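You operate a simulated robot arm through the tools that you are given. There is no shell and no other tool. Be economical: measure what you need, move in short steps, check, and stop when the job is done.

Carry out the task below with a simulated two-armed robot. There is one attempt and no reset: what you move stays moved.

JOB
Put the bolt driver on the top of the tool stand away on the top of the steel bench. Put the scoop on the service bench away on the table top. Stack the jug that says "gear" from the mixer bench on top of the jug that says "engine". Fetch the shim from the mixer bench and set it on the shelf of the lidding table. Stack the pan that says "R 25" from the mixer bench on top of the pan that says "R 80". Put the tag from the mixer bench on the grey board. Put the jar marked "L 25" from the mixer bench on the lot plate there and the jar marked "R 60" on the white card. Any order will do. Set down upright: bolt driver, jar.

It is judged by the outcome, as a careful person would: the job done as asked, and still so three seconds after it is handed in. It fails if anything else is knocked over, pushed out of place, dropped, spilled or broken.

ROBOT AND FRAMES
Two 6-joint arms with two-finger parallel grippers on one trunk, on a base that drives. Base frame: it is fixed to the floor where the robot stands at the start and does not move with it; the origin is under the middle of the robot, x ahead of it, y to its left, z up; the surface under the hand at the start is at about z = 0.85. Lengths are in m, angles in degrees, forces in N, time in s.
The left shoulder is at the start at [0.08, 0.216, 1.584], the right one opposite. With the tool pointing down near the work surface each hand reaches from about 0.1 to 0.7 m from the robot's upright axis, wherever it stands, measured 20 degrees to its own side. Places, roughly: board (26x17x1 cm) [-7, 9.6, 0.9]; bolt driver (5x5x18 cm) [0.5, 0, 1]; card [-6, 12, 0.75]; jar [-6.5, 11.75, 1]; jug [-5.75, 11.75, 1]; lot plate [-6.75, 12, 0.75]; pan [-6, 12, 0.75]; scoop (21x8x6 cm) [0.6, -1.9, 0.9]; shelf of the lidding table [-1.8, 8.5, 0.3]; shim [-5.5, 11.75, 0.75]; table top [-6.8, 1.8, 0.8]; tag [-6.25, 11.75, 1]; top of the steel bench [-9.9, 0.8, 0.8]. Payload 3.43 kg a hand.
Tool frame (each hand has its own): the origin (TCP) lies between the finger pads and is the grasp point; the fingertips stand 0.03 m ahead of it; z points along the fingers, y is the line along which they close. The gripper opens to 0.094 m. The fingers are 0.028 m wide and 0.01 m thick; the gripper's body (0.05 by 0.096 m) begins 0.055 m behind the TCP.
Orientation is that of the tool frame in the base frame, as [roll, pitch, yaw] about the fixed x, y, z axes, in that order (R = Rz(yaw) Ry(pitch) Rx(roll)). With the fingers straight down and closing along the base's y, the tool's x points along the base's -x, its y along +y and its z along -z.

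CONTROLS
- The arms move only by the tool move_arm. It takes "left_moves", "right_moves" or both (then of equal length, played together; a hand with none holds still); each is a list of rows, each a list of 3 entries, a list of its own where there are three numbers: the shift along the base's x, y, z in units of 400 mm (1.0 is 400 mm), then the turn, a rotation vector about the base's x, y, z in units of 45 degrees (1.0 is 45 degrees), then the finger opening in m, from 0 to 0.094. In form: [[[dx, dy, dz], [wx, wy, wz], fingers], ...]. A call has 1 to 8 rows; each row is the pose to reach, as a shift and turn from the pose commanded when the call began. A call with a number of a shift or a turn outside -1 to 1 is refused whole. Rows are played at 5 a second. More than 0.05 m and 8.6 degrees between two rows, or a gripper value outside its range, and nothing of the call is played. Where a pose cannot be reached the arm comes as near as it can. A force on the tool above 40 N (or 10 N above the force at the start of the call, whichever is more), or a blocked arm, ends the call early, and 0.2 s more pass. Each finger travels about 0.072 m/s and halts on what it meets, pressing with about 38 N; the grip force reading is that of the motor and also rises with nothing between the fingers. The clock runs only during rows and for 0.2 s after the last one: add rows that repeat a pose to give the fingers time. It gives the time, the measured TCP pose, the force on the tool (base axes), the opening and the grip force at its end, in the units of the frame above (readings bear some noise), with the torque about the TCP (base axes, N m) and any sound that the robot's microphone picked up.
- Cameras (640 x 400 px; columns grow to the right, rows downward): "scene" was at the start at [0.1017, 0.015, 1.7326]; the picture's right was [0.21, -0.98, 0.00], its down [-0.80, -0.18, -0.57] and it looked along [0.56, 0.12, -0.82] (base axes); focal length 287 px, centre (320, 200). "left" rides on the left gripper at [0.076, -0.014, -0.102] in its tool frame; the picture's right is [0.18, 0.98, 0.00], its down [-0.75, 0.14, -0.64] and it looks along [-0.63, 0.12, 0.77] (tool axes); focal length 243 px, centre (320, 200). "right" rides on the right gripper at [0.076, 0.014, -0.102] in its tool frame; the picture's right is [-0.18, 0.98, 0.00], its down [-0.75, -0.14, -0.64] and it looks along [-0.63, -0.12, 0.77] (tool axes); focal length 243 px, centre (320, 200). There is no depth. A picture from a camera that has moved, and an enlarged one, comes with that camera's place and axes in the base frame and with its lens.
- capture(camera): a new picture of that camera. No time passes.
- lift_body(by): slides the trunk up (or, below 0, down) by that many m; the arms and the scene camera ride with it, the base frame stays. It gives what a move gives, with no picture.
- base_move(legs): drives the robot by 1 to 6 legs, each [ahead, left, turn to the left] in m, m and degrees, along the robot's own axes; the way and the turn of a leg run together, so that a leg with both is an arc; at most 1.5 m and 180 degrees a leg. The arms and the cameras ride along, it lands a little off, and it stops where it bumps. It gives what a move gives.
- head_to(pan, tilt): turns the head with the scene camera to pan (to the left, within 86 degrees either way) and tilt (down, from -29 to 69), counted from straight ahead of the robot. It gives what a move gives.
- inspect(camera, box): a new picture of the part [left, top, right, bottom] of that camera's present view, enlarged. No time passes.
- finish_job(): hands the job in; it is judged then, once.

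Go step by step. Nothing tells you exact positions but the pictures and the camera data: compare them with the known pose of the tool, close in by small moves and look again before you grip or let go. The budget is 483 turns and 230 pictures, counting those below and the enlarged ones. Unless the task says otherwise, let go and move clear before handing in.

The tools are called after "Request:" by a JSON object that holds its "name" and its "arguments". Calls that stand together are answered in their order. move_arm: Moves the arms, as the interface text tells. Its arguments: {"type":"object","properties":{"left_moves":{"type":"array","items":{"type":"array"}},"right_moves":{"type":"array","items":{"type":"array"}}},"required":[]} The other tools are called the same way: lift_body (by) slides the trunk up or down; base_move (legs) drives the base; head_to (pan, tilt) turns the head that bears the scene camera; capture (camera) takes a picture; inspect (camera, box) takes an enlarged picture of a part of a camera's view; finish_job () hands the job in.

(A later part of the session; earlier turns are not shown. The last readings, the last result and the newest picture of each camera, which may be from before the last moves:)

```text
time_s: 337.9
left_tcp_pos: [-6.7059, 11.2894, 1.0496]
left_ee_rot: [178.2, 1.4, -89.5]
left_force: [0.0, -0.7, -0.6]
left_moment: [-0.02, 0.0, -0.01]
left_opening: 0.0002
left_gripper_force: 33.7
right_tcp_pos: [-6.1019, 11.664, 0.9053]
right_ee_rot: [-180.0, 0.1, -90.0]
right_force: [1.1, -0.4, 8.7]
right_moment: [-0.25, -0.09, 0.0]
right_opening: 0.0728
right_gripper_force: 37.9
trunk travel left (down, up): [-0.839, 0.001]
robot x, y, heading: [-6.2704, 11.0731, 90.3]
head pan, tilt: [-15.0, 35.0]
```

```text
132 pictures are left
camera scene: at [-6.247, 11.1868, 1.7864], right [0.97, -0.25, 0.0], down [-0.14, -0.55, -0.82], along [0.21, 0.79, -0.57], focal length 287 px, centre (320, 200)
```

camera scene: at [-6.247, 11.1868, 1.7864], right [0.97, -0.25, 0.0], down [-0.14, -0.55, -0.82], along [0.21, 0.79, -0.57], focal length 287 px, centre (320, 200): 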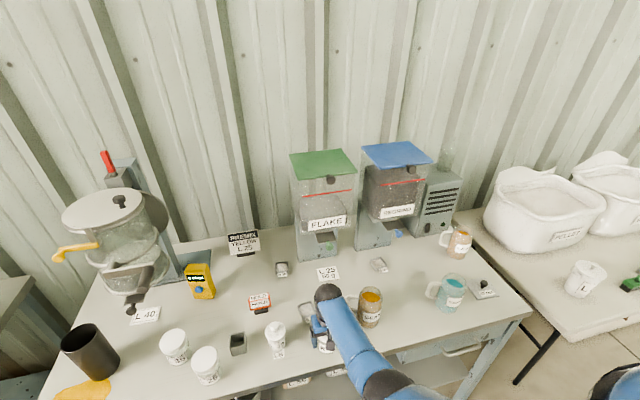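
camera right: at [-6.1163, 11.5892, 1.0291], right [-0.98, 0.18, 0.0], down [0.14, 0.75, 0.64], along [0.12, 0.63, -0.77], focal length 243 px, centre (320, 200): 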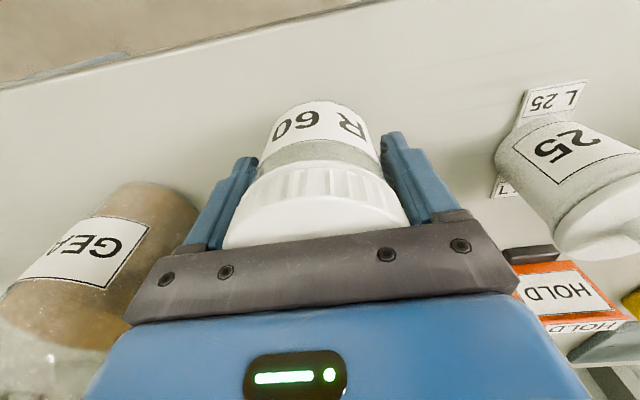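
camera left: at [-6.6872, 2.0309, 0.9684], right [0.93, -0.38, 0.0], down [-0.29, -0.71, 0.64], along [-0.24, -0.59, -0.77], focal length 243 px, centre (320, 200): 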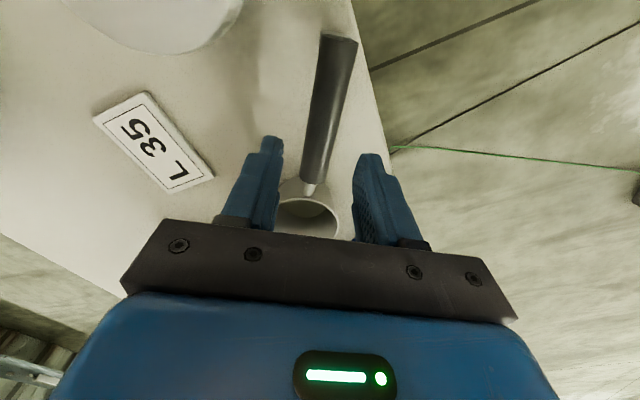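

R 60 is resting on the bench. I'll release, rise, and back the hand out in front of the bench.

Request:
{"name": "move_arm", "arguments": {"right_moves": [[[0, 0, 0], [0, 0, 0], 0.075], [[0, 0, 0], [0, 0, 0], 0.09], [[0, 0, 0], [0, 0, 0], 0.094], [[0, 0, 0.1], [0, 0, 0], 0.094], [[0, 0, 0.2], [0, 0, 0], 0.094], [[0, 0, 0.3], [0, 0, 0], 0.094], [[0, -0.1, 0.33], [0, 0, 0], 0.094], [[0, -0.2, 0.33], [0, 0, 0], 0.094]]}}

Request:
{"name": "capture", "arguments": {"camera": "right"}}

```text
time_s: 339.7
left_tcp_pos: [-6.7057, 11.2879, 1.0506]
left_ee_rot: [178.2, 1.5, -89.4]
left_force: [0.3, -0.1, -0.1]
left_moment: [0.02, -0.03, 0.0]
left_opening: 0.0
left_gripper_force: 32.7
right_tcp_pos: [-6.1003, 11.5799, 1.0366]
right_ee_rot: [180.0, 0.2, -89.9]
right_force: [0.1, -0.1, 0.5]
right_moment: [-0.02, 0.02, 0.03]
right_opening: 0.0941
right_gripper_force: 0.1
trunk travel left (down, up): [-0.839, 0.001]
robot x, y, heading: [-6.2736, 11.0737, 90.3]
head pan, tilt: [-15.0, 35.0]
```

```text
131 pictures are left
camera right: at [-6.1141, 11.5043, 1.1399], right [-0.98, 0.18, 0.0], down [0.14, 0.75, 0.64], along [0.12, 0.63, -0.77], focal length 243 px, centre (320, 200)
```

right: 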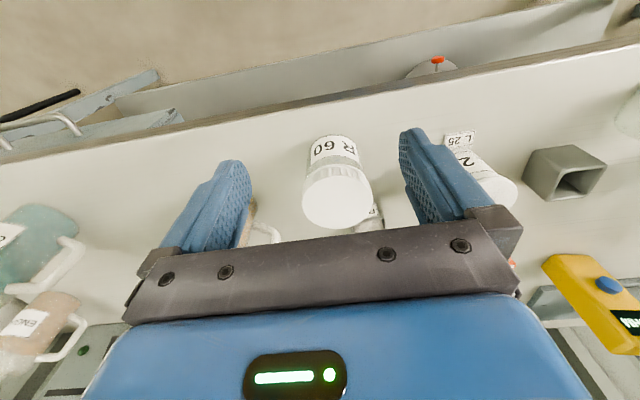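

I'll pitch the tool forward in steps, staying in front of the bench.

Request:
{"name": "move_arm", "arguments": {"right_moves": [[[0, -0.06, -0.02], [0.18, 0, 0], 0.094], [[0, -0.12, -0.04], [0.36, 0, 0], 0.094], [[0, -0.18, -0.06], [0.54, 0, 0], 0.094], [[0, -0.2, -0.08], [0.72, 0, 0], 0.094], [[0, -0.2, -0.1], [0.9, 0, 0], 0.094], [[0, -0.2, -0.1], [0.9, 0, 0], 0.094]]}}

Request:
{"name": "move_arm", "arguments": {"right_moves": [[[0, 0, -0.03], [0.18, 0, 0], 0.094], [[0, 0, -0.06], [0.36, 0, 0], 0.094], [[0, 0, -0.09], [0.54, 0, 0], 0.094], [[0, 0, -0.09], [0.54, 0, 0], 0.094]]}}

Request:
{"name": "move_arm", "arguments": {"right_moves": [[[-0.03, 0, 0], [0, 0, -0.15], 0.094], [[-0.06, 0, 0], [0, 0, -0.3], 0.094], [[-0.087, 0, 0], [0, 0, -0.444], 0.094], [[-0.087, 0, 0], [0, 0, -0.444], 0.094]]}}

Request:
{"name": "capture", "arguments": {"camera": "right"}}

Request:
{"name": "capture", "arguments": {"camera": "scene"}}

```text
time_s: 341.1
left_tcp_pos: [-6.7055, 11.2892, 1.0493]
left_ee_rot: [178.2, 1.4, -89.6]
left_force: [0.5, 0.7, -0.8]
left_moment: [-0.01, -0.01, 0.02]
left_opening: 0.0001
left_gripper_force: 32.5
right_tcp_pos: [-6.0991, 11.5031, 0.9973]
right_ee_rot: [-179.9, 40.5, -90.1]
right_force: [0.1, -0.4, 0.1]
right_moment: [0.01, 0.0, 0.01]
right_opening: 0.0939
right_gripper_force: 0.1
trunk travel left (down, up): [-0.839, 0.001]
robot x, y, heading: [-6.2724, 11.0708, 90.3]
head pan, tilt: [-15.0, 35.0]
```

```text
time_s: 342.1
left_tcp_pos: [-6.706, 11.2898, 1.0481]
left_ee_rot: [178.3, 1.3, -89.6]
left_force: [0.6, -0.3, -0.4]
left_moment: [0.01, 0.02, -0.03]
left_opening: 0.0
left_gripper_force: 33.2
right_tcp_pos: [-6.1012, 11.5035, 0.9608]
right_ee_rot: [180.0, 64.7, -89.9]
right_force: [0.3, 0.7, -0.1]
right_moment: [-0.04, 0.0, 0.01]
right_opening: 0.094
right_gripper_force: 0.1
trunk travel left (down, up): [-0.839, 0.001]
robot x, y, heading: [-6.2672, 11.0717, 90.5]
head pan, tilt: [-15.0, 35.0]
```

```text
time_s: 343.1
left_tcp_pos: [-6.7055, 11.2895, 1.0485]
left_ee_rot: [178.2, 1.3, -89.4]
left_force: [0.8, -0.6, 0.1]
left_moment: [0.02, 0.02, -0.03]
left_opening: 0.0001
left_gripper_force: 32.4
right_tcp_pos: [-6.1352, 11.5034, 0.9617]
right_ee_rot: [-180.0, 64.8, -110.1]
right_force: [-0.3, -0.2, -0.7]
right_moment: [0.0, 0.0, -0.03]
right_opening: 0.094
right_gripper_force: 0.1
trunk travel left (down, up): [-0.839, 0.001]
robot x, y, heading: [-6.2695, 11.0724, 90.3]
head pan, tilt: [-15.0, 35.0]
```

```text
130 pictures are left
camera right: at [-6.1933, 11.3911, 0.9366], right [-0.9, 0.41, 0.17], down [0.04, -0.29, 0.96], along [0.44, 0.86, 0.24], focal length 243 px, centre (320, 200)
```

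right: 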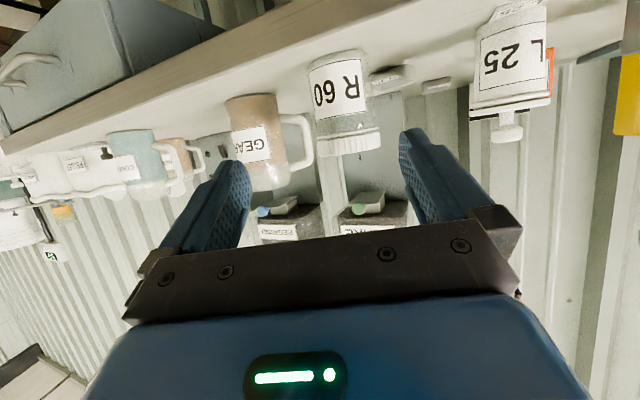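

```text
129 pictures are left
camera scene: at [-6.2469, 11.1869, 1.7862], right [0.97, -0.25, 0.0], down [-0.14, -0.55, -0.82], along [0.21, 0.79, -0.57], focal length 287 px, centre (320, 200)
```

scene: 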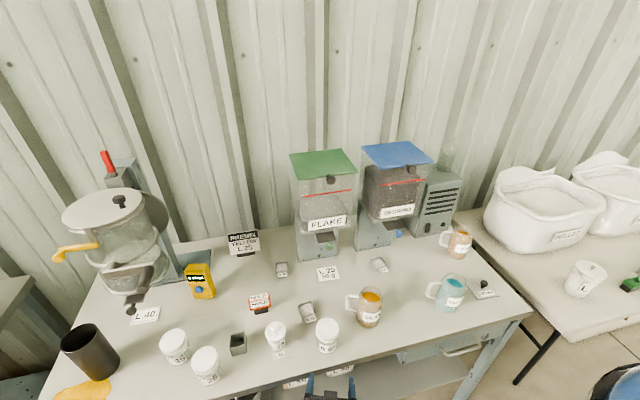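

The jar lines up well in the hand camera. I'll lower to z≈0.92 and slide the fingers in around it.

Request:
{"name": "move_arm", "arguments": {"right_moves": [[[-0.045, 0.05, -0.05], [0, 0, 0], 0.094], [[-0.045, 0.05, -0.1], [0, 0, 0], 0.094], [[-0.012, 0.14, -0.1], [0, 0, 0], 0.094], [[0.02, 0.23, -0.1], [0, 0, 0], 0.094], [[0.053, 0.32, -0.1], [0, 0, 0], 0.094], [[0.084, 0.4, -0.1], [0, 0, 0], 0.094], [[0.084, 0.4, -0.1], [0, 0, 0], 0.094]]}}

Request:
{"name": "capture", "arguments": {"camera": "right"}}

Request:
{"name": "capture", "arguments": {"camera": "scene"}}

```text
time_s: 344.7
left_tcp_pos: [-6.7038, 11.2898, 1.0476]
left_ee_rot: [178.2, 1.3, -89.5]
left_force: [0.1, 0.9, 0.4]
left_moment: [0.0, -0.01, -0.01]
left_opening: 0.0
left_gripper_force: 33.1
right_tcp_pos: [-6.1024, 11.6627, 0.923]
right_ee_rot: [-179.9, 64.8, -109.9]
right_force: [0.4, 0.3, -0.5]
right_moment: [-0.01, 0.01, 0.0]
right_opening: 0.0936
right_gripper_force: 0.0
trunk travel left (down, up): [-0.839, 0.001]
robot x, y, heading: [-6.2685, 11.0705, 90.4]
head pan, tilt: [-15.0, 35.0]
```

```text
128 pictures are left
camera right: at [-6.1579, 11.5515, 0.8966], right [-0.9, 0.41, 0.17], down [0.04, -0.29, 0.96], along [0.44, 0.86, 0.24], focal length 243 px, centre (320, 200)
```

right: 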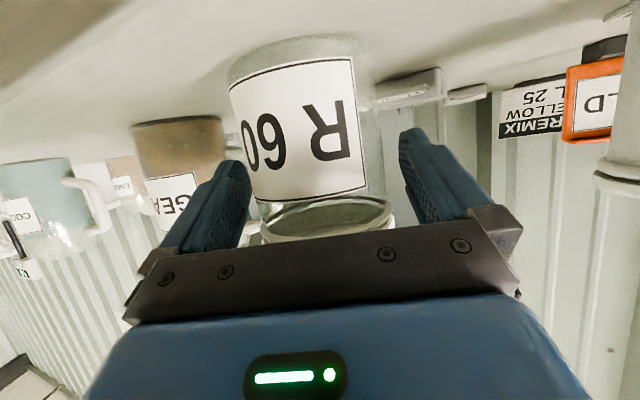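

```text
127 pictures are left
camera scene: at [-6.2467, 11.187, 1.7862], right [0.97, -0.25, 0.0], down [-0.14, -0.56, -0.82], along [0.21, 0.79, -0.57], focal length 287 px, centre (320, 200)
```

scene: 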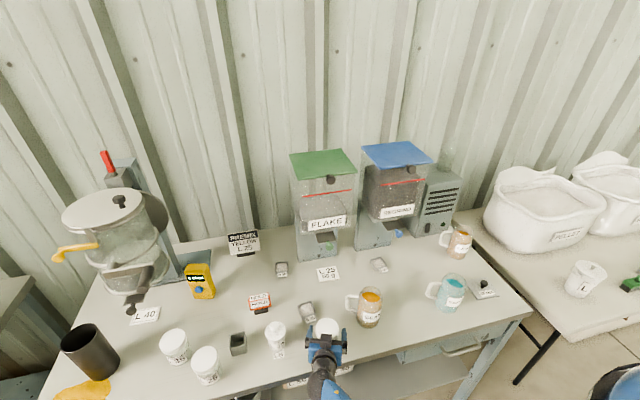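

The jar is between the pads. I'll close the gripper.

Request:
{"name": "move_arm", "arguments": {"right_moves": [[[0, 0, 0], [0, 0, 0], 0.06], [[0, 0, 0], [0, 0, 0], 0.05], [[0, 0, 0], [0, 0, 0], 0.05], [[0, 0, 0], [0, 0, 0], 0.05]]}}

Request:
{"name": "move_arm", "arguments": {"right_moves": [[[0, 0, 0.04], [0, 0, 0], 0.05], [[0, 0, 0.1], [0, 0, 0], 0.05], [[0, 0, 0.1], [0, 0, 0], 0.05]]}}

Request:
{"name": "inspect", "arguments": {"camera": "scene", "box": [240, 240, 420, 380]}}

Request:
{"name": "capture", "arguments": {"camera": "right"}}

```text
time_s: 345.7
left_tcp_pos: [-6.706, 11.2902, 1.0488]
left_ee_rot: [178.3, 1.3, -89.5]
left_force: [-0.2, -0.9, -0.1]
left_moment: [0.02, -0.02, 0.0]
left_opening: 0.0
left_gripper_force: 32.8
right_tcp_pos: [-6.1012, 11.6629, 0.9199]
right_ee_rot: [-179.9, 64.8, -109.9]
right_force: [0.4, -0.3, -0.2]
right_moment: [0.0, 0.02, 0.0]
right_opening: 0.0672
right_gripper_force: 37.9
trunk travel left (down, up): [-0.839, 0.001]
robot x, y, heading: [-6.2674, 11.0714, 90.4]
head pan, tilt: [-15.0, 35.0]
```

```text
time_s: 346.5
left_tcp_pos: [-6.7063, 11.2894, 1.0483]
left_ee_rot: [178.1, 1.3, -89.5]
left_force: [-0.3, -0.2, -0.6]
left_moment: [-0.02, 0.03, -0.01]
left_opening: 0.0001
left_gripper_force: 33.0
right_tcp_pos: [-6.1012, 11.6624, 0.9611]
right_ee_rot: [-179.9, 64.8, -110.0]
right_force: [-0.3, -0.4, -0.6]
right_moment: [-0.01, 0.02, 0.01]
right_opening: 0.0671
right_gripper_force: 38.6
trunk travel left (down, up): [-0.839, 0.001]
robot x, y, heading: [-6.2669, 11.0723, 90.2]
head pan, tilt: [-15.0, 35.0]
```

```text
2.86 times, centred on (330, 310) of scene
camera zoom: at [-6.2469, 11.1879, 1.7861], right [0.97, -0.25, 0.0], down [-0.14, -0.56, -0.82], along [0.21, 0.79, -0.57], focal length 820 px, centre (291, -114)
```

zoom: 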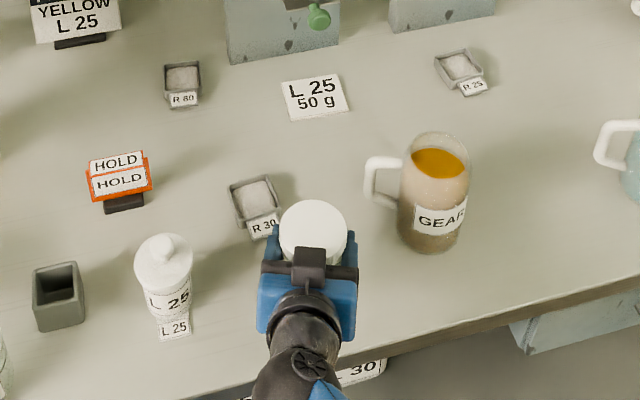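

```text
125 pictures are left
camera right: at [-6.1581, 11.551, 0.9358], right [-0.9, 0.41, 0.17], down [0.04, -0.29, 0.96], along [0.44, 0.86, 0.24], focal length 243 px, centre (320, 200)
```

right: 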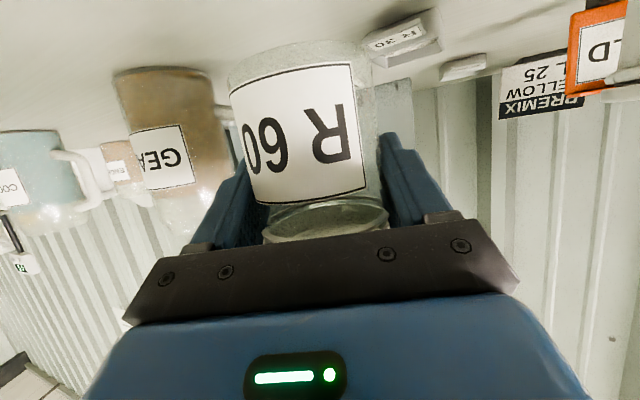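

R 60 is held upright in the pitched grasp. I'll raise it, pull back, lower the trunk 8 cm for reach, then drive 20 cm closer.

Request:
{"name": "move_arm", "arguments": {"right_moves": [[[0, -0.06, 0.06], [0, 0, 0], 0.05], [[0, -0.13, 0.13], [0, 0, 0], 0.05], [[0, -0.2, 0.2], [0, 0, 0], 0.05], [[0, -0.25, 0.25], [0, 0, 0], 0.05], [[0, -0.25, 0.25], [0, 0, 0], 0.05]]}}

Request:
{"name": "lift_body", "arguments": {"by": -0.08}}

```text
time_s: 347.7
left_tcp_pos: [-6.7056, 11.2898, 1.0492]
left_ee_rot: [178.2, 1.2, -89.5]
left_force: [-0.2, 0.3, -0.3]
left_moment: [-0.02, 0.0, 0.01]
left_opening: 0.0
left_gripper_force: 33.5
right_tcp_pos: [-6.1024, 11.5619, 1.0593]
right_ee_rot: [-179.9, 64.9, -109.8]
right_force: [-0.7, -0.1, -0.9]
right_moment: [0.02, 0.0, 0.0]
right_opening: 0.0669
right_gripper_force: 37.7
trunk travel left (down, up): [-0.839, 0.001]
robot x, y, heading: [-6.2708, 11.0755, 90.5]
head pan, tilt: [-15.0, 35.0]
```

```text
time_s: 348.9
left_tcp_pos: [-6.7056, 11.2904, 0.9693]
left_ee_rot: [178.2, 1.3, -89.6]
left_force: [-0.3, 0.4, 0.3]
left_moment: [0.0, 0.02, -0.01]
left_opening: 0.0
left_gripper_force: 33.2
right_tcp_pos: [-6.1021, 11.562, 0.9795]
right_ee_rot: [-179.8, 64.9, -109.9]
right_force: [1.1, 0.6, -0.3]
right_moment: [-0.01, 0.01, -0.02]
right_opening: 0.0668
right_gripper_force: 38.7
trunk travel left (down, up): [-0.759, 0.081]
robot x, y, heading: [-6.2698, 11.069, 90.2]
head pan, tilt: [-15.0, 35.0]
```

Request:
{"name": "base_move", "arguments": {"legs": [[0.2, 0, 0]]}}

Request:
{"name": "capture", "arguments": {"camera": "right"}}

Request:
{"name": "head_to", "arguments": {"pan": -15, "tilt": 45}}

Request:
{"name": "capture", "arguments": {"camera": "scene"}}

```text
time_s: 350.4
left_tcp_pos: [-6.7083, 11.4837, 0.9682]
left_ee_rot: [178.2, 1.5, -89.4]
left_force: [0.8, -0.3, 0.4]
left_moment: [0.02, 0.01, -0.03]
left_opening: 0.0
left_gripper_force: 32.9
right_tcp_pos: [-6.1066, 11.7581, 0.9804]
right_ee_rot: [179.9, 65.0, -109.9]
right_force: [0.0, 0.0, -1.1]
right_moment: [0.02, -0.01, 0.0]
right_opening: 0.067
right_gripper_force: 38.0
trunk travel left (down, up): [-0.759, 0.081]
robot x, y, heading: [-6.2705, 11.2718, 90.7]
head pan, tilt: [-15.0, 35.0]
```

```text
124 pictures are left
camera right: at [-6.1625, 11.6459, 0.9565], right [-0.9, 0.41, 0.17], down [0.04, -0.3, 0.95], along [0.44, 0.86, 0.25], focal length 243 px, centre (320, 200)
```

right: 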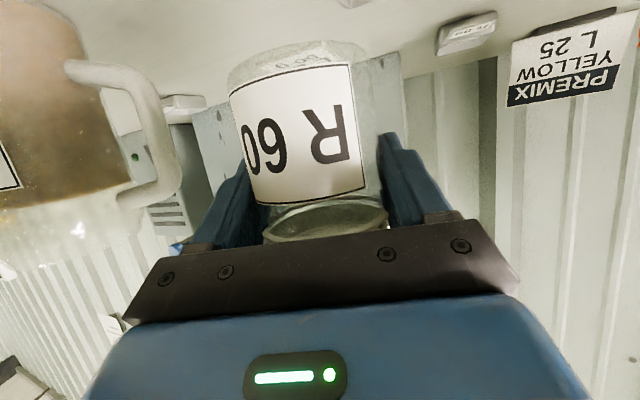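

```text
time_s: 351.2
left_tcp_pos: [-6.7085, 11.4875, 0.9686]
left_ee_rot: [178.2, 1.4, -89.3]
left_force: [-0.4, 0.3, -0.5]
left_moment: [-0.02, 0.01, -0.02]
left_opening: 0.0001
left_gripper_force: 33.2
right_tcp_pos: [-6.1061, 11.7612, 0.9807]
right_ee_rot: [-180.0, 64.8, -109.7]
right_force: [0.3, -0.4, -0.1]
right_moment: [-0.02, -0.01, 0.02]
right_opening: 0.0671
right_gripper_force: 38.5
trunk travel left (down, up): [-0.759, 0.081]
robot x, y, heading: [-6.2756, 11.2676, 90.6]
head pan, tilt: [-15.0, 45.0]
```

```text
123 pictures are left
camera scene: at [-6.2506, 11.3791, 1.6914], right [0.97, -0.25, 0.0], down [-0.18, -0.68, -0.71], along [0.18, 0.69, -0.71], focal length 287 px, centre (320, 200)
```

scene: 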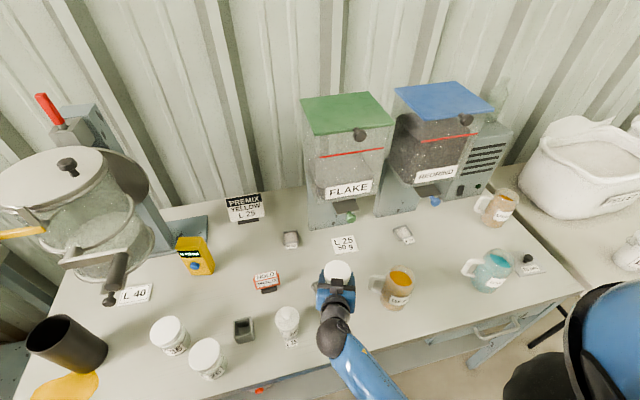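

I'll advance diagonally toward the card, dipping slightly under the bin.

Request:
{"name": "move_arm", "arguments": {"right_moves": [[[0.03, 0.11, 0], [0, 0, 0], 0.05], [[0.0775, 0.21, -0.015], [0, 0, 0], 0.05], [[0.14, 0.31, -0.04], [0, 0, 0], 0.05], [[0.2, 0.4, -0.065], [0, 0, 0], 0.05], [[0.27, 0.4975, -0.09], [0, 0, 0], 0.05], [[0.27, 0.4975, -0.09], [0, 0, 0], 0.05]]}}

Request:
{"name": "inspect", "arguments": {"camera": "scene", "box": [250, 170, 430, 310]}}

Request:
{"name": "capture", "arguments": {"camera": "right"}}

```text
time_s: 352.6
left_tcp_pos: [-6.7082, 11.4866, 0.9686]
left_ee_rot: [178.2, 1.3, -89.5]
left_force: [-1.2, 0.0, -0.5]
left_moment: [0.03, 0.03, 0.0]
left_opening: 0.0001
left_gripper_force: 32.9
right_tcp_pos: [-5.9979, 11.9621, 0.9452]
right_ee_rot: [-180.0, 64.8, -109.9]
right_force: [-0.5, -0.6, -1.6]
right_moment: [0.01, 0.01, -0.02]
right_opening: 0.0669
right_gripper_force: 37.7
trunk travel left (down, up): [-0.759, 0.081]
robot x, y, heading: [-6.2754, 11.2759, 90.5]
head pan, tilt: [-15.0, 45.0]
```

```text
2.86 times, centred on (340, 240) of scene
camera zoom: at [-6.2506, 11.3795, 1.6914], right [0.97, -0.25, 0.0], down [-0.18, -0.68, -0.71], along [0.18, 0.68, -0.71], focal length 820 px, centre (263, 86)
```

zoom: 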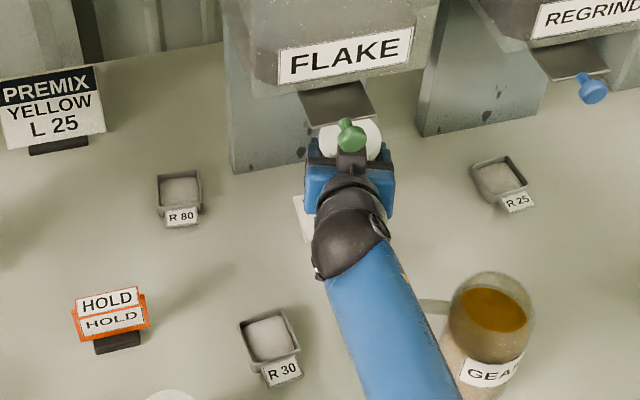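

```text
121 pictures are left
camera right: at [-6.0543, 11.8498, 0.9204], right [-0.9, 0.41, 0.17], down [0.04, -0.29, 0.96], along [0.44, 0.87, 0.24], focal length 243 px, centre (320, 200)
```

right: 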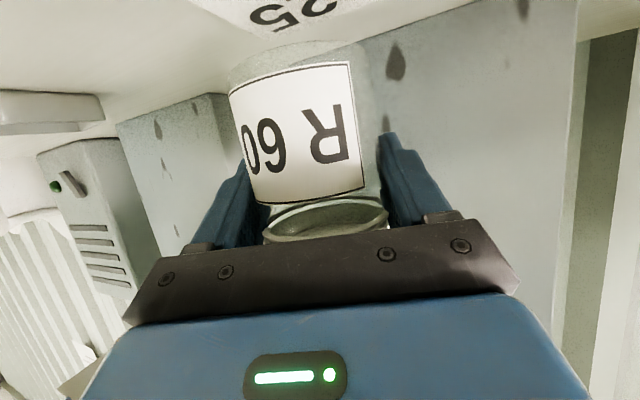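

The hand view suggests the bench surface is really at z≈0.865, which puts the card centre at about (-6.008, 11.945). I'll shift slightly and lower the jar onto it.

Request:
{"name": "move_arm", "arguments": {"right_moves": [[[-0.025, -0.042, 0], [0, 0, 0], 0.05], [[-0.025, -0.042, -0.03], [0, 0, 0], 0.05], [[-0.025, -0.042, -0.05], [0, 0, 0], 0.05], [[-0.025, -0.042, -0.05], [0, 0, 0], 0.05]]}}

Request:
{"name": "capture", "arguments": {"camera": "right"}}

Request:
{"name": "inspect", "arguments": {"camera": "scene", "box": [300, 200, 400, 280]}}

```text
time_s: 353.6
left_tcp_pos: [-6.7085, 11.4885, 0.969]
left_ee_rot: [178.2, 1.3, -89.4]
left_force: [-0.3, 0.2, -0.1]
left_moment: [0.0, 0.01, 0.04]
left_opening: 0.0
left_gripper_force: 33.2
right_tcp_pos: [-6.0077, 11.9446, 0.9243]
right_ee_rot: [-180.0, 64.9, -109.8]
right_force: [0.4, 0.0, 3.1]
right_moment: [0.07, 0.05, -0.06]
right_opening: 0.0669
right_gripper_force: 38.4
trunk travel left (down, up): [-0.759, 0.081]
robot x, y, heading: [-6.2736, 11.2707, 90.8]
head pan, tilt: [-15.0, 45.0]
```

```text
120 pictures are left
camera right: at [-6.0648, 11.832, 0.9007], right [-0.9, 0.41, 0.17], down [0.04, -0.29, 0.95], along [0.44, 0.87, 0.25], focal length 243 px, centre (320, 200)
```

right: 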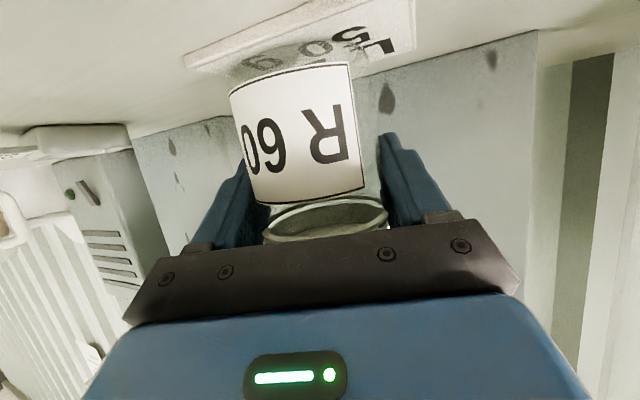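

```text
5.00 times, centred on (350, 240) of scene
camera zoom: at [-6.2508, 11.3793, 1.6915], right [0.97, -0.25, 0.0], down [-0.18, -0.68, -0.71], along [0.18, 0.69, -0.71], focal length 1436 px, centre (170, 0)
```

zoom: 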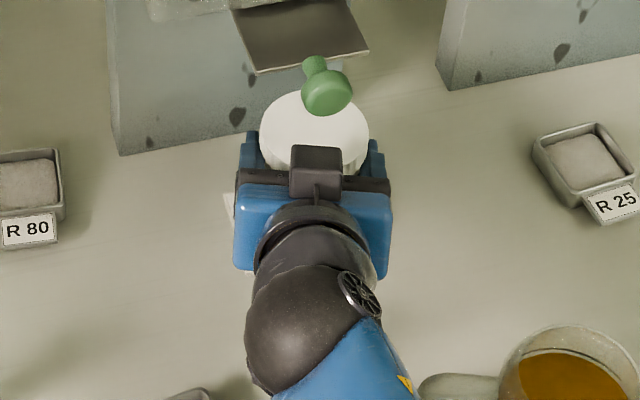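

The jar is resting on the card, so I'll open and withdraw straight back.

Request:
{"name": "move_arm", "arguments": {"right_moves": [[[0, 0, 0], [0, 0, 0], 0.075], [[0, 0, 0], [0, 0, 0], 0.09], [[0, 0, 0], [0, 0, 0], 0.094], [[-0.03, -0.085, 0.01], [0, 0, 0], 0.094], [[-0.065, -0.18, 0.03], [0, 0, 0], 0.094], [[-0.1, -0.275, 0.08], [0, 0, 0], 0.094], [[-0.13, -0.36, 0.14], [0, 0, 0], 0.094], [[-0.16, -0.45, 0.2], [0, 0, 0], 0.094]]}}

Request:
{"name": "capture", "arguments": {"camera": "right"}}

Request:
{"name": "inspect", "arguments": {"camera": "scene", "box": [270, 180, 450, 310]}}

```text
time_s: 355.4
left_tcp_pos: [-6.7072, 11.4868, 0.9694]
left_ee_rot: [178.1, 1.4, -89.3]
left_force: [-0.5, 0.6, 0.2]
left_moment: [0.03, -0.03, 0.0]
left_opening: 0.0
left_gripper_force: 33.3
right_tcp_pos: [-6.073, 11.7619, 1.0057]
right_ee_rot: [-179.9, 64.8, -109.8]
right_force: [0.1, -0.2, 0.1]
right_moment: [0.01, 0.02, -0.02]
right_opening: 0.094
right_gripper_force: 0.1
trunk travel left (down, up): [-0.759, 0.081]
robot x, y, heading: [-6.2696, 11.2707, 90.5]
head pan, tilt: [-15.0, 45.0]
```

```text
118 pictures are left
camera right: at [-6.129, 11.6499, 0.9809], right [-0.9, 0.41, 0.17], down [0.04, -0.29, 0.95], along [0.44, 0.86, 0.25], focal length 243 px, centre (320, 200)
```

right: 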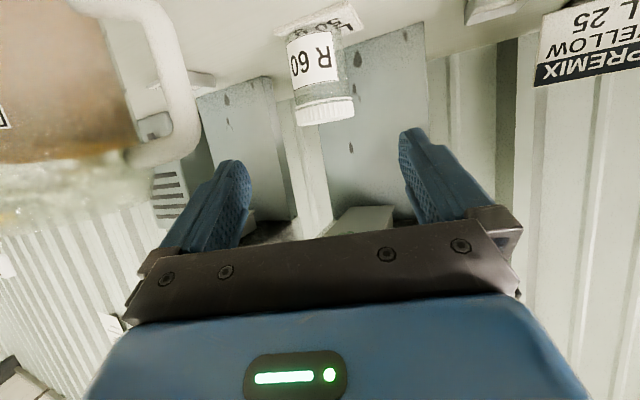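

```text
3.08 times, centred on (360, 245) of scene
camera zoom: at [-6.2507, 11.3773, 1.6915], right [0.97, -0.25, 0.0], down [-0.18, -0.68, -0.71], along [0.18, 0.69, -0.71], focal length 883 px, centre (197, 62)
```

zoom: 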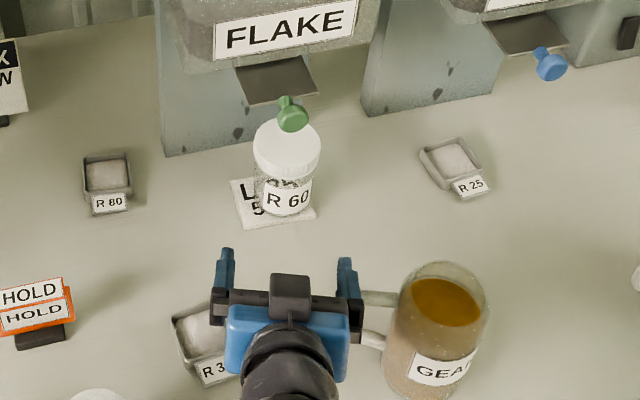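

R 60 is on the white card. I'll slide the hand left and up, away from GEAR's handle, before backing the base out.

Request:
{"name": "move_arm", "arguments": {"right_moves": [[[-0.08, 0, 0.03], [0, 0, 0], 0.094], [[-0.16, -0.02, 0.08], [0, 0, 0], 0.094], [[-0.2, -0.06, 0.12], [0, 0, 0], 0.094], [[-0.2, -0.1, 0.14], [0, 0, 0], 0.094], [[-0.2, -0.1, 0.14], [0, 0, 0], 0.094]]}}

Request:
{"name": "base_move", "arguments": {"legs": [[-0.2, 0, -0.5], [0, 0.43, 0]]}}

Request:
{"name": "head_to", "arguments": {"pan": 5, "tilt": 40}}

Request:
{"name": "capture", "arguments": {"camera": "scene"}}

Request:
{"name": "capture", "arguments": {"camera": "right"}}

```text
time_s: 356.6
left_tcp_pos: [-6.7088, 11.4879, 0.9702]
left_ee_rot: [178.2, 1.3, -89.3]
left_force: [0.5, 0.9, -0.3]
left_moment: [0.03, -0.02, 0.01]
left_opening: 0.0002
left_gripper_force: 32.7
right_tcp_pos: [-6.1522, 11.7227, 1.0602]
right_ee_rot: [-179.9, 64.8, -109.7]
right_force: [0.3, -0.1, 0.1]
right_moment: [0.01, -0.02, 0.02]
right_opening: 0.0943
right_gripper_force: 0.1
trunk travel left (down, up): [-0.759, 0.081]
robot x, y, heading: [-6.2723, 11.2717, 90.6]
head pan, tilt: [-15.0, 45.0]
```

```text
time_s: 360.4
left_tcp_pos: [-7.1303, 11.2915, 0.9694]
left_ee_rot: [178.1, 1.3, -89.5]
left_force: [-0.2, -0.5, 0.5]
left_moment: [0.03, 0.02, 0.0]
left_opening: 0.0
left_gripper_force: 33.2
right_tcp_pos: [-6.5739, 11.5269, 1.0595]
right_ee_rot: [180.0, 64.7, -110.1]
right_force: [-0.3, -0.2, 0.5]
right_moment: [0.02, 0.02, 0.04]
right_opening: 0.094
right_gripper_force: 0.1
trunk travel left (down, up): [-0.759, 0.081]
robot x, y, heading: [-6.6948, 11.0724, 90.3]
head pan, tilt: [-15.0, 45.0]
```

```text
time_s: 361.2
left_tcp_pos: [-7.1316, 11.2919, 0.9682]
left_ee_rot: [178.3, 1.3, -89.5]
left_force: [0.0, 0.1, -0.3]
left_moment: [-0.02, -0.02, 0.01]
left_opening: 0.0
left_gripper_force: 33.2
right_tcp_pos: [-6.5753, 11.5253, 1.0594]
right_ee_rot: [-179.8, 64.8, -109.8]
right_force: [0.1, -0.6, 0.2]
right_moment: [-0.05, 0.02, -0.06]
right_opening: 0.0941
right_gripper_force: 0.0
trunk travel left (down, up): [-0.759, 0.081]
robot x, y, heading: [-6.6972, 11.076, 90.3]
head pan, tilt: [5.0, 40.0]
```

```text
116 pictures are left
camera scene: at [-6.7033, 11.1885, 1.6986], right [1.0, 0.09, 0.0], down [0.06, -0.64, -0.77], along [-0.07, 0.76, -0.64], focal length 287 px, centre (320, 200)
```

scene: 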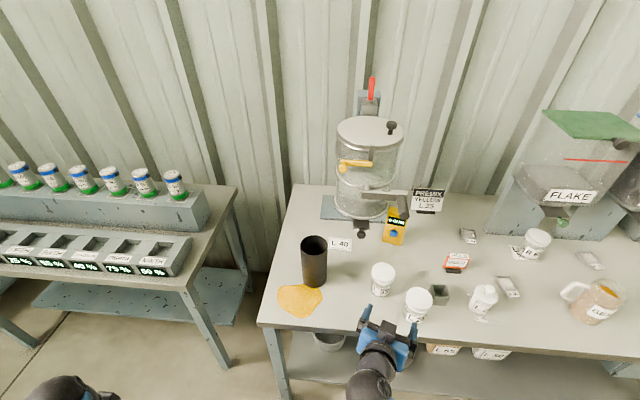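

```text
115 pictures are left
camera right: at [-6.6322, 11.4138, 1.0346], right [-0.9, 0.41, 0.17], down [0.04, -0.29, 0.96], along [0.44, 0.86, 0.24], focal length 243 px, centre (320, 200)
```

right: 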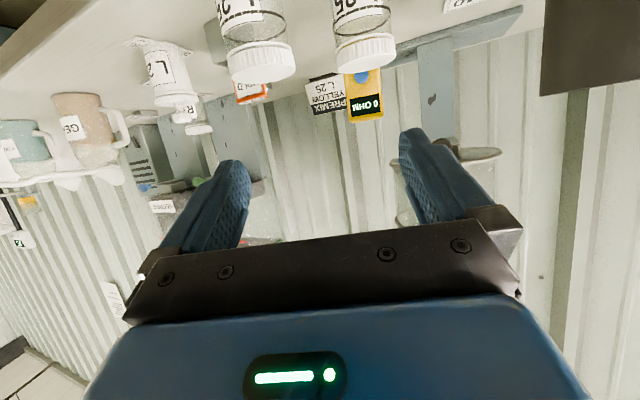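

Now I'll swing the hand's yaw the other way (tail to the right) and stage it in front of the L 25 jar.

Request:
{"name": "move_arm", "arguments": {"right_moves": [[[0.08, -0.02, 0], [0, 0, 0.16], 0.094], [[0.16, -0.025, 0], [0, 0, 0.32], 0.094], [[0.24, -0.025, -0.05], [0, 0, 0.48], 0.094], [[0.32, -0.025, -0.12], [0, 0, 0.64], 0.094], [[0.38, -0.025, -0.2], [0, 0, 0.778], 0.094], [[0.38, -0.025, -0.3], [0, 0, 0.778], 0.094], [[0.38, -0.025, -0.35], [0, 0, 0.778], 0.094], [[0.38, -0.025, -0.35], [0, 0, 0.778], 0.094]]}}

Request:
{"name": "capture", "arguments": {"camera": "right"}}

Request:
{"name": "capture", "arguments": {"camera": "scene"}}

```text
time_s: 363.0
left_tcp_pos: [-7.1303, 11.2922, 0.9681]
left_ee_rot: [178.2, 1.4, -89.6]
left_force: [0.6, 0.1, -0.4]
left_moment: [0.0, -0.05, 0.0]
left_opening: 0.0001
left_gripper_force: 33.2
right_tcp_pos: [-6.4477, 11.5202, 0.9206]
right_ee_rot: [-179.3, 65.0, -70.3]
right_force: [-0.5, -1.3, 0.3]
right_moment: [-0.01, 0.02, -0.02]
right_opening: 0.0939
right_gripper_force: 0.1
trunk travel left (down, up): [-0.759, 0.081]
robot x, y, heading: [-6.6957, 11.0734, 90.3]
head pan, tilt: [5.0, 40.0]
```

```text
114 pictures are left
camera right: at [-6.4206, 11.3976, 0.8944], right [-0.96, -0.25, 0.16], down [0.21, -0.21, 0.95], along [-0.2, 0.95, 0.25], focal length 243 px, centre (320, 200)
```

right: 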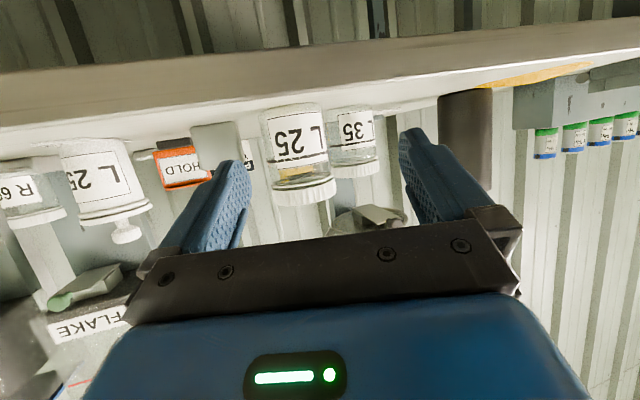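

```text
113 pictures are left
camera scene: at [-6.7024, 11.1884, 1.6982], right [1.0, 0.09, 0.0], down [0.06, -0.64, -0.77], along [-0.07, 0.76, -0.64], focal length 287 px, centre (320, 200)
```

scene: 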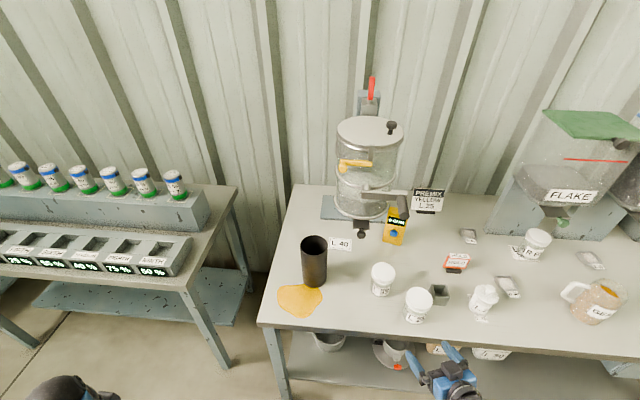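

Request:
{"name": "move_arm", "arguments": {"right_moves": [[[0, 0, 0], [0, 0, 0], 0.094], [[0, 0, 0], [0, 0, 0], 0.094]]}}

```text
time_s: 363.6
left_tcp_pos: [-7.1316, 11.291, 0.9702]
left_ee_rot: [178.3, 1.3, -89.6]
left_force: [-0.3, 0.0, 0.1]
left_moment: [0.01, 0.02, -0.01]
left_opening: 0.0
left_gripper_force: 33.2
right_tcp_pos: [-6.4449, 11.5205, 0.9201]
right_ee_rot: [-179.2, 65.0, -70.5]
right_force: [-1.4, -0.1, 0.5]
right_moment: [-0.02, 0.01, -0.02]
right_opening: 0.094
right_gripper_force: 0.0
trunk travel left (down, up): [-0.759, 0.081]
robot x, y, heading: [-6.6943, 11.0736, 90.4]
head pan, tilt: [5.0, 40.0]
```

Request:
{"name": "move_arm", "arguments": {"right_moves": [[[0, 0, 0], [0, 0, 0], 0.094], [[0, 0, 0], [0, 0, 0], 0.094], [[0, 0, 0], [0, 0, 0], 0.094], [[0, 0, 0], [0, 0, 0], 0.094], [[0, 0, 0], [0, 0, 0], 0.094], [[0, 0, 0], [0, 0, 0], 0.094], [[0, 0, 0], [0, 0, 0], 0.094], [[0, 0, 0], [0, 0, 0], 0.094]]}}

```text
time_s: 365.4
left_tcp_pos: [-7.1312, 11.2921, 0.9691]
left_ee_rot: [178.2, 1.4, -89.4]
left_force: [0.2, 0.2, 0.7]
left_moment: [0.0, 0.02, 0.0]
left_opening: 0.0
left_gripper_force: 32.9
right_tcp_pos: [-6.442, 11.5218, 0.9223]
right_ee_rot: [-178.9, 65.2, -70.5]
right_force: [-1.2, -1.0, -0.3]
right_moment: [-0.01, 0.0, 0.01]
right_opening: 0.094
right_gripper_force: 0.0
trunk travel left (down, up): [-0.759, 0.081]
robot x, y, heading: [-6.6986, 11.0753, 90.6]
head pan, tilt: [5.0, 40.0]
```

The arm is slightly constrained when folded this close; moving forward should free it. I'll go halfway in and check.

Request:
{"name": "move_arm", "arguments": {"right_moves": [[[-0.015, 0.055, 0], [0, 0, 0], 0.094], [[-0.03, 0.11, 0], [0, 0, 0], 0.094], [[-0.045, 0.165, 0], [0, 0, 0], 0.094], [[-0.045, 0.165, 0], [0, 0, 0], 0.094]]}}

Request:
{"name": "capture", "arguments": {"camera": "right"}}

```text
time_s: 366.4
left_tcp_pos: [-7.1319, 11.2913, 0.9683]
left_ee_rot: [178.2, 1.3, -89.5]
left_force: [0.0, -0.1, -0.9]
left_moment: [0.0, 0.01, 0.03]
left_opening: 0.0
left_gripper_force: 32.8
right_tcp_pos: [-6.4399, 11.5808, 0.9201]
right_ee_rot: [-179.9, 64.8, -74.9]
right_force: [0.1, -0.7, -0.1]
right_moment: [-0.04, -0.01, 0.01]
right_opening: 0.094
right_gripper_force: 0.1
trunk travel left (down, up): [-0.759, 0.081]
robot x, y, heading: [-6.6984, 11.0716, 90.5]
head pan, tilt: [5.0, 40.0]
```

```text
112 pictures are left
camera right: at [-6.4225, 11.4569, 0.8943], right [-0.97, -0.18, 0.17], down [0.2, -0.21, 0.96], along [-0.13, 0.96, 0.24], focal length 243 px, centre (320, 200)
```

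right: 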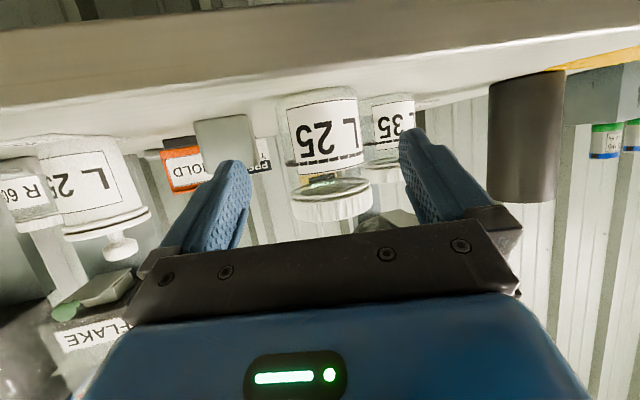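

Aligned now. I'll slide in the rest of the way and close.

Request:
{"name": "move_arm", "arguments": {"right_moves": [[[-0.027, 0.1, 0], [0, 0, 0], 0.094], [[-0.053, 0.197, 0], [0, 0, 0], 0.094], [[-0.053, 0.197, 0], [0, 0, 0], 0.094], [[-0.053, 0.197, 0], [0, 0, 0], 0.06], [[-0.053, 0.197, 0], [0, 0, 0], 0.05], [[-0.053, 0.197, 0], [0, 0, 0], 0.05], [[-0.053, 0.197, 0], [0, 0, 0], 0.05]]}}

Request:
{"name": "capture", "arguments": {"camera": "right"}}

```text
time_s: 368.0
left_tcp_pos: [-7.131, 11.2919, 0.9687]
left_ee_rot: [178.3, 1.3, -89.6]
left_force: [0.7, 0.4, 0.2]
left_moment: [-0.01, -0.02, 0.02]
left_opening: 0.0001
left_gripper_force: 32.4
right_tcp_pos: [-6.461, 11.6614, 0.919]
right_ee_rot: [-179.8, 64.8, -74.7]
right_force: [-0.3, 0.9, 2.4]
right_moment: [0.06, -0.03, 0.04]
right_opening: 0.0662
right_gripper_force: 37.9
trunk travel left (down, up): [-0.759, 0.081]
robot x, y, heading: [-6.6947, 11.076, 90.4]
head pan, tilt: [5.0, 40.0]
```

```text
111 pictures are left
camera right: at [-6.4423, 11.5371, 0.8946], right [-0.97, -0.18, 0.17], down [0.2, -0.22, 0.96], along [-0.14, 0.96, 0.24], focal length 243 px, centre (320, 200)
```

right: 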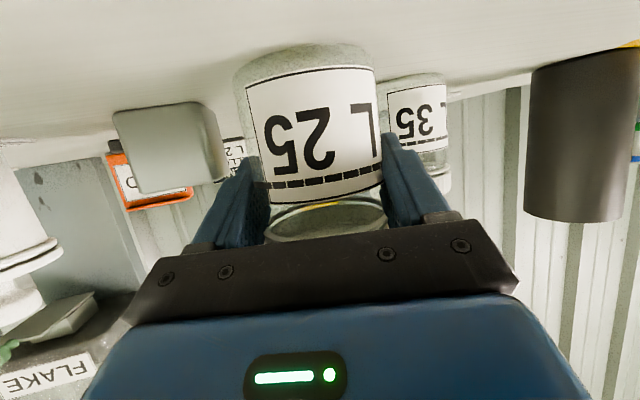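

L 25 is gripped. I'll lift it clear, move it left in front of L 35, then go in between the black cup and L 35.

Request:
{"name": "move_arm", "arguments": {"right_moves": [[[0, 0, 0.1], [0, 0, 0], 0.05], [[0, 0, 0.2], [0, 0, 0], 0.05], [[-0.08, -0.03, 0.25], [0, 0, 0], 0.05], [[-0.18, -0.06, 0.25], [0, 0, 0], 0.05], [[-0.28, -0.08, 0.25], [0, 0, 0], 0.05], [[-0.38, -0.1, 0.25], [0, 0, 0], 0.05], [[-0.49, -0.1, 0.25], [0, 0, 0], 0.05], [[-0.4975, -0.1, 0.25], [0, 0, 0], 0.05]]}}

Request:
{"name": "capture", "arguments": {"camera": "scene"}}

Request:
{"name": "capture", "arguments": {"camera": "right"}}

```text
time_s: 369.8
left_tcp_pos: [-7.131, 11.2914, 0.9695]
left_ee_rot: [178.2, 1.2, -89.5]
left_force: [0.8, 0.0, 0.7]
left_moment: [-0.03, -0.03, 0.01]
left_opening: 0.0
left_gripper_force: 33.1
right_tcp_pos: [-6.6624, 11.6199, 1.0216]
right_ee_rot: [-179.8, 64.8, -74.9]
right_force: [-0.5, -0.1, -0.3]
right_moment: [-0.01, -0.01, 0.03]
right_opening: 0.0658
right_gripper_force: 38.0
trunk travel left (down, up): [-0.759, 0.081]
robot x, y, heading: [-6.6973, 11.0738, 90.6]
head pan, tilt: [5.0, 40.0]
```

```text
110 pictures are left
camera scene: at [-6.7026, 11.1889, 1.6986], right [1.0, 0.09, 0.0], down [0.06, -0.64, -0.77], along [-0.07, 0.76, -0.64], focal length 287 px, centre (320, 200)
```

scene: 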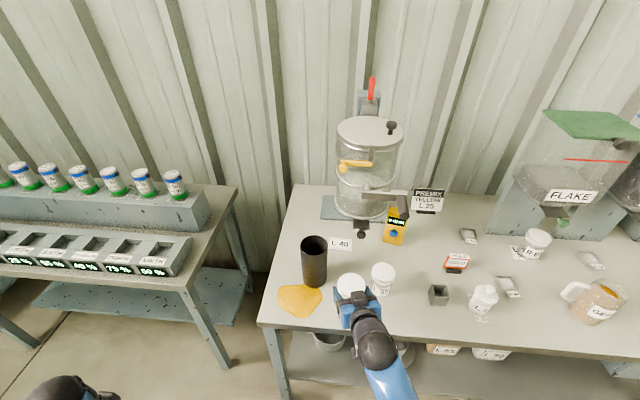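

```text
109 pictures are left
camera right: at [-6.6439, 11.4953, 0.9964], right [-0.97, -0.18, 0.17], down [0.2, -0.21, 0.96], along [-0.13, 0.96, 0.24], focal length 243 px, centre (320, 200)
```

right: 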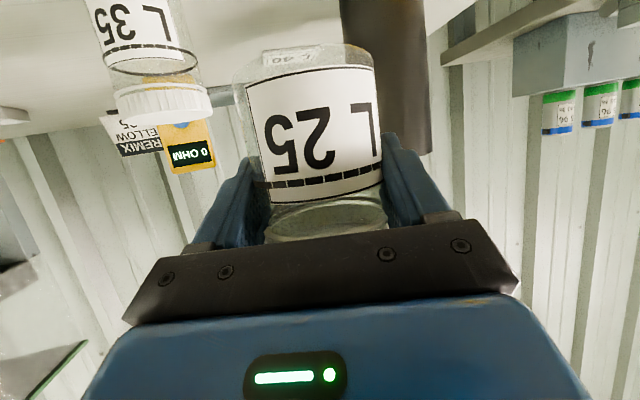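

The gap between the cup and L 35 is about 0.137 m, centred at x≈-6.663, which is where the jar is. I'll lower to z≈0.97 and drive forward 15 cm.

Request:
{"name": "move_arm", "arguments": {"right_moves": [[[0, 0, -0.06], [0, 0, 0], 0.05], [[0, 0, -0.13], [0, 0, 0], 0.05], [[0, 0, -0.13], [0, 0, 0], 0.05]]}}

Request:
{"name": "base_move", "arguments": {"legs": [[0.1, 0, 0]]}}

Request:
{"name": "capture", "arguments": {"camera": "right"}}

Request:
{"name": "capture", "arguments": {"camera": "scene"}}

```text
time_s: 370.6
left_tcp_pos: [-7.1318, 11.2909, 0.9682]
left_ee_rot: [178.3, 1.4, -89.5]
left_force: [0.4, -1.0, -1.0]
left_moment: [-0.01, -0.03, 0.02]
left_opening: 0.0
left_gripper_force: 32.5
right_tcp_pos: [-6.662, 11.6209, 0.9659]
right_ee_rot: [-179.9, 64.8, -75.0]
right_force: [-1.0, 0.5, -1.2]
right_moment: [0.0, -0.01, 0.01]
right_opening: 0.066
right_gripper_force: 38.2
trunk travel left (down, up): [-0.759, 0.081]
robot x, y, heading: [-6.6969, 11.0734, 90.4]
head pan, tilt: [5.0, 40.0]
```

```text
time_s: 371.7
left_tcp_pos: [-7.1314, 11.3853, 0.9705]
left_ee_rot: [178.3, 1.6, -89.4]
left_force: [0.3, -0.2, 0.0]
left_moment: [0.02, 0.0, 0.01]
left_opening: 0.0
left_gripper_force: 32.5
right_tcp_pos: [-6.6636, 11.7155, 0.9699]
right_ee_rot: [-179.7, 65.0, -74.7]
right_force: [0.5, -0.3, 0.4]
right_moment: [-0.02, -0.03, 0.0]
right_opening: 0.0661
right_gripper_force: 37.4
trunk travel left (down, up): [-0.759, 0.081]
robot x, y, heading: [-6.6919, 11.1697, 90.5]
head pan, tilt: [5.0, 40.0]
```

```text
108 pictures are left
camera right: at [-6.6455, 11.5915, 0.9441], right [-0.97, -0.18, 0.16], down [0.2, -0.22, 0.95], along [-0.14, 0.96, 0.25], focal length 243 px, centre (320, 200)
```

right: 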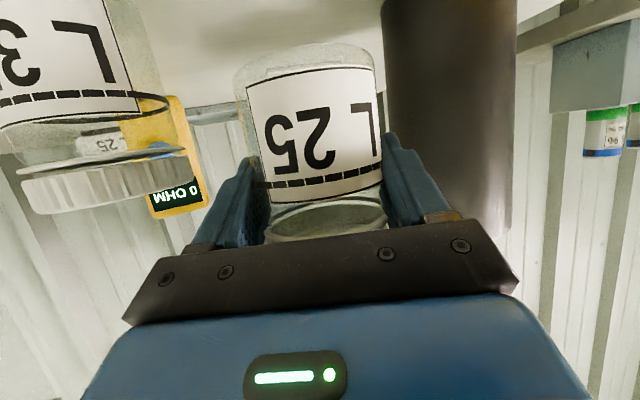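

```text
107 pictures are left
camera scene: at [-6.7034, 11.2799, 1.6993], right [1.0, 0.1, 0.0], down [0.06, -0.64, -0.77], along [-0.07, 0.77, -0.64], focal length 287 px, centre (320, 200)
```

scene: 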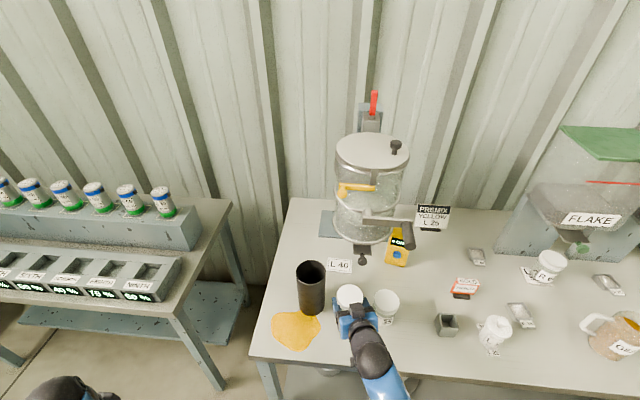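

Margins look about 2 cm on each side. I'll advance the arm slowly under the bowl toward the plate.

Request:
{"name": "move_arm", "arguments": {"right_moves": [[[0, 0.09, -0.005], [0, 0, 0], 0.05], [[0, 0.18, -0.01], [0, 0, 0], 0.05], [[-0.005, 0.27, -0.015], [0, 0, 0], 0.05], [[-0.005, 0.27, -0.015], [0, 0, 0], 0.05]]}}

Request:
{"name": "capture", "arguments": {"camera": "right"}}

Request:
{"name": "inspect", "arguments": {"camera": "scene", "box": [280, 160, 460, 330]}}

```text
time_s: 372.7
left_tcp_pos: [-7.1314, 11.3908, 0.9687]
left_ee_rot: [178.2, 1.3, -89.4]
left_force: [0.4, 0.5, -0.3]
left_moment: [-0.01, 0.01, -0.01]
left_opening: 0.0
left_gripper_force: 33.0
right_tcp_pos: [-6.6632, 11.8294, 0.9586]
right_ee_rot: [-180.0, 64.7, -74.8]
right_force: [-0.3, 0.4, -0.6]
right_moment: [-0.02, 0.01, 0.04]
right_opening: 0.0662
right_gripper_force: 38.0
trunk travel left (down, up): [-0.759, 0.081]
robot x, y, heading: [-6.6962, 11.175, 90.4]
head pan, tilt: [5.0, 40.0]
```

```text
106 pictures are left
camera right: at [-6.6458, 11.7049, 0.9344], right [-0.97, -0.18, 0.17], down [0.2, -0.21, 0.96], along [-0.14, 0.96, 0.24], focal length 243 px, centre (320, 200)
```

right: 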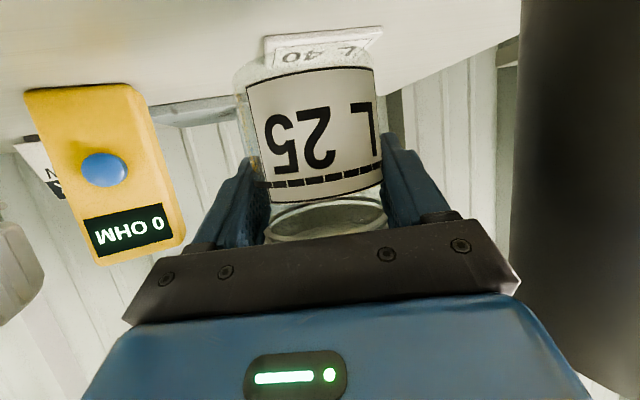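

```text
2.35 times, centred on (370, 245) of scene
camera zoom: at [-6.7035, 11.2881, 1.6986], right [1.0, 0.1, 0.0], down [0.06, -0.64, -0.77], along [-0.07, 0.76, -0.64], focal length 676 px, centre (202, 94)
```

zoom: 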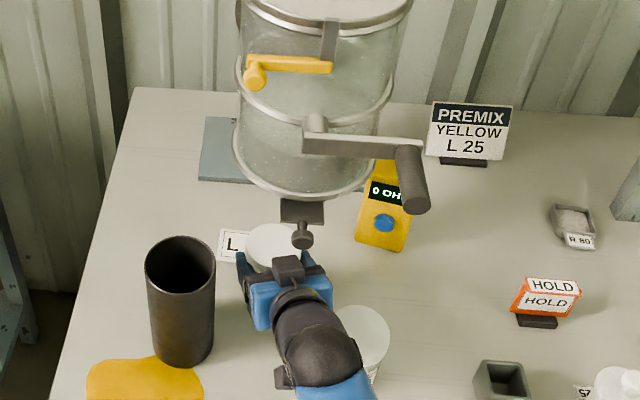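

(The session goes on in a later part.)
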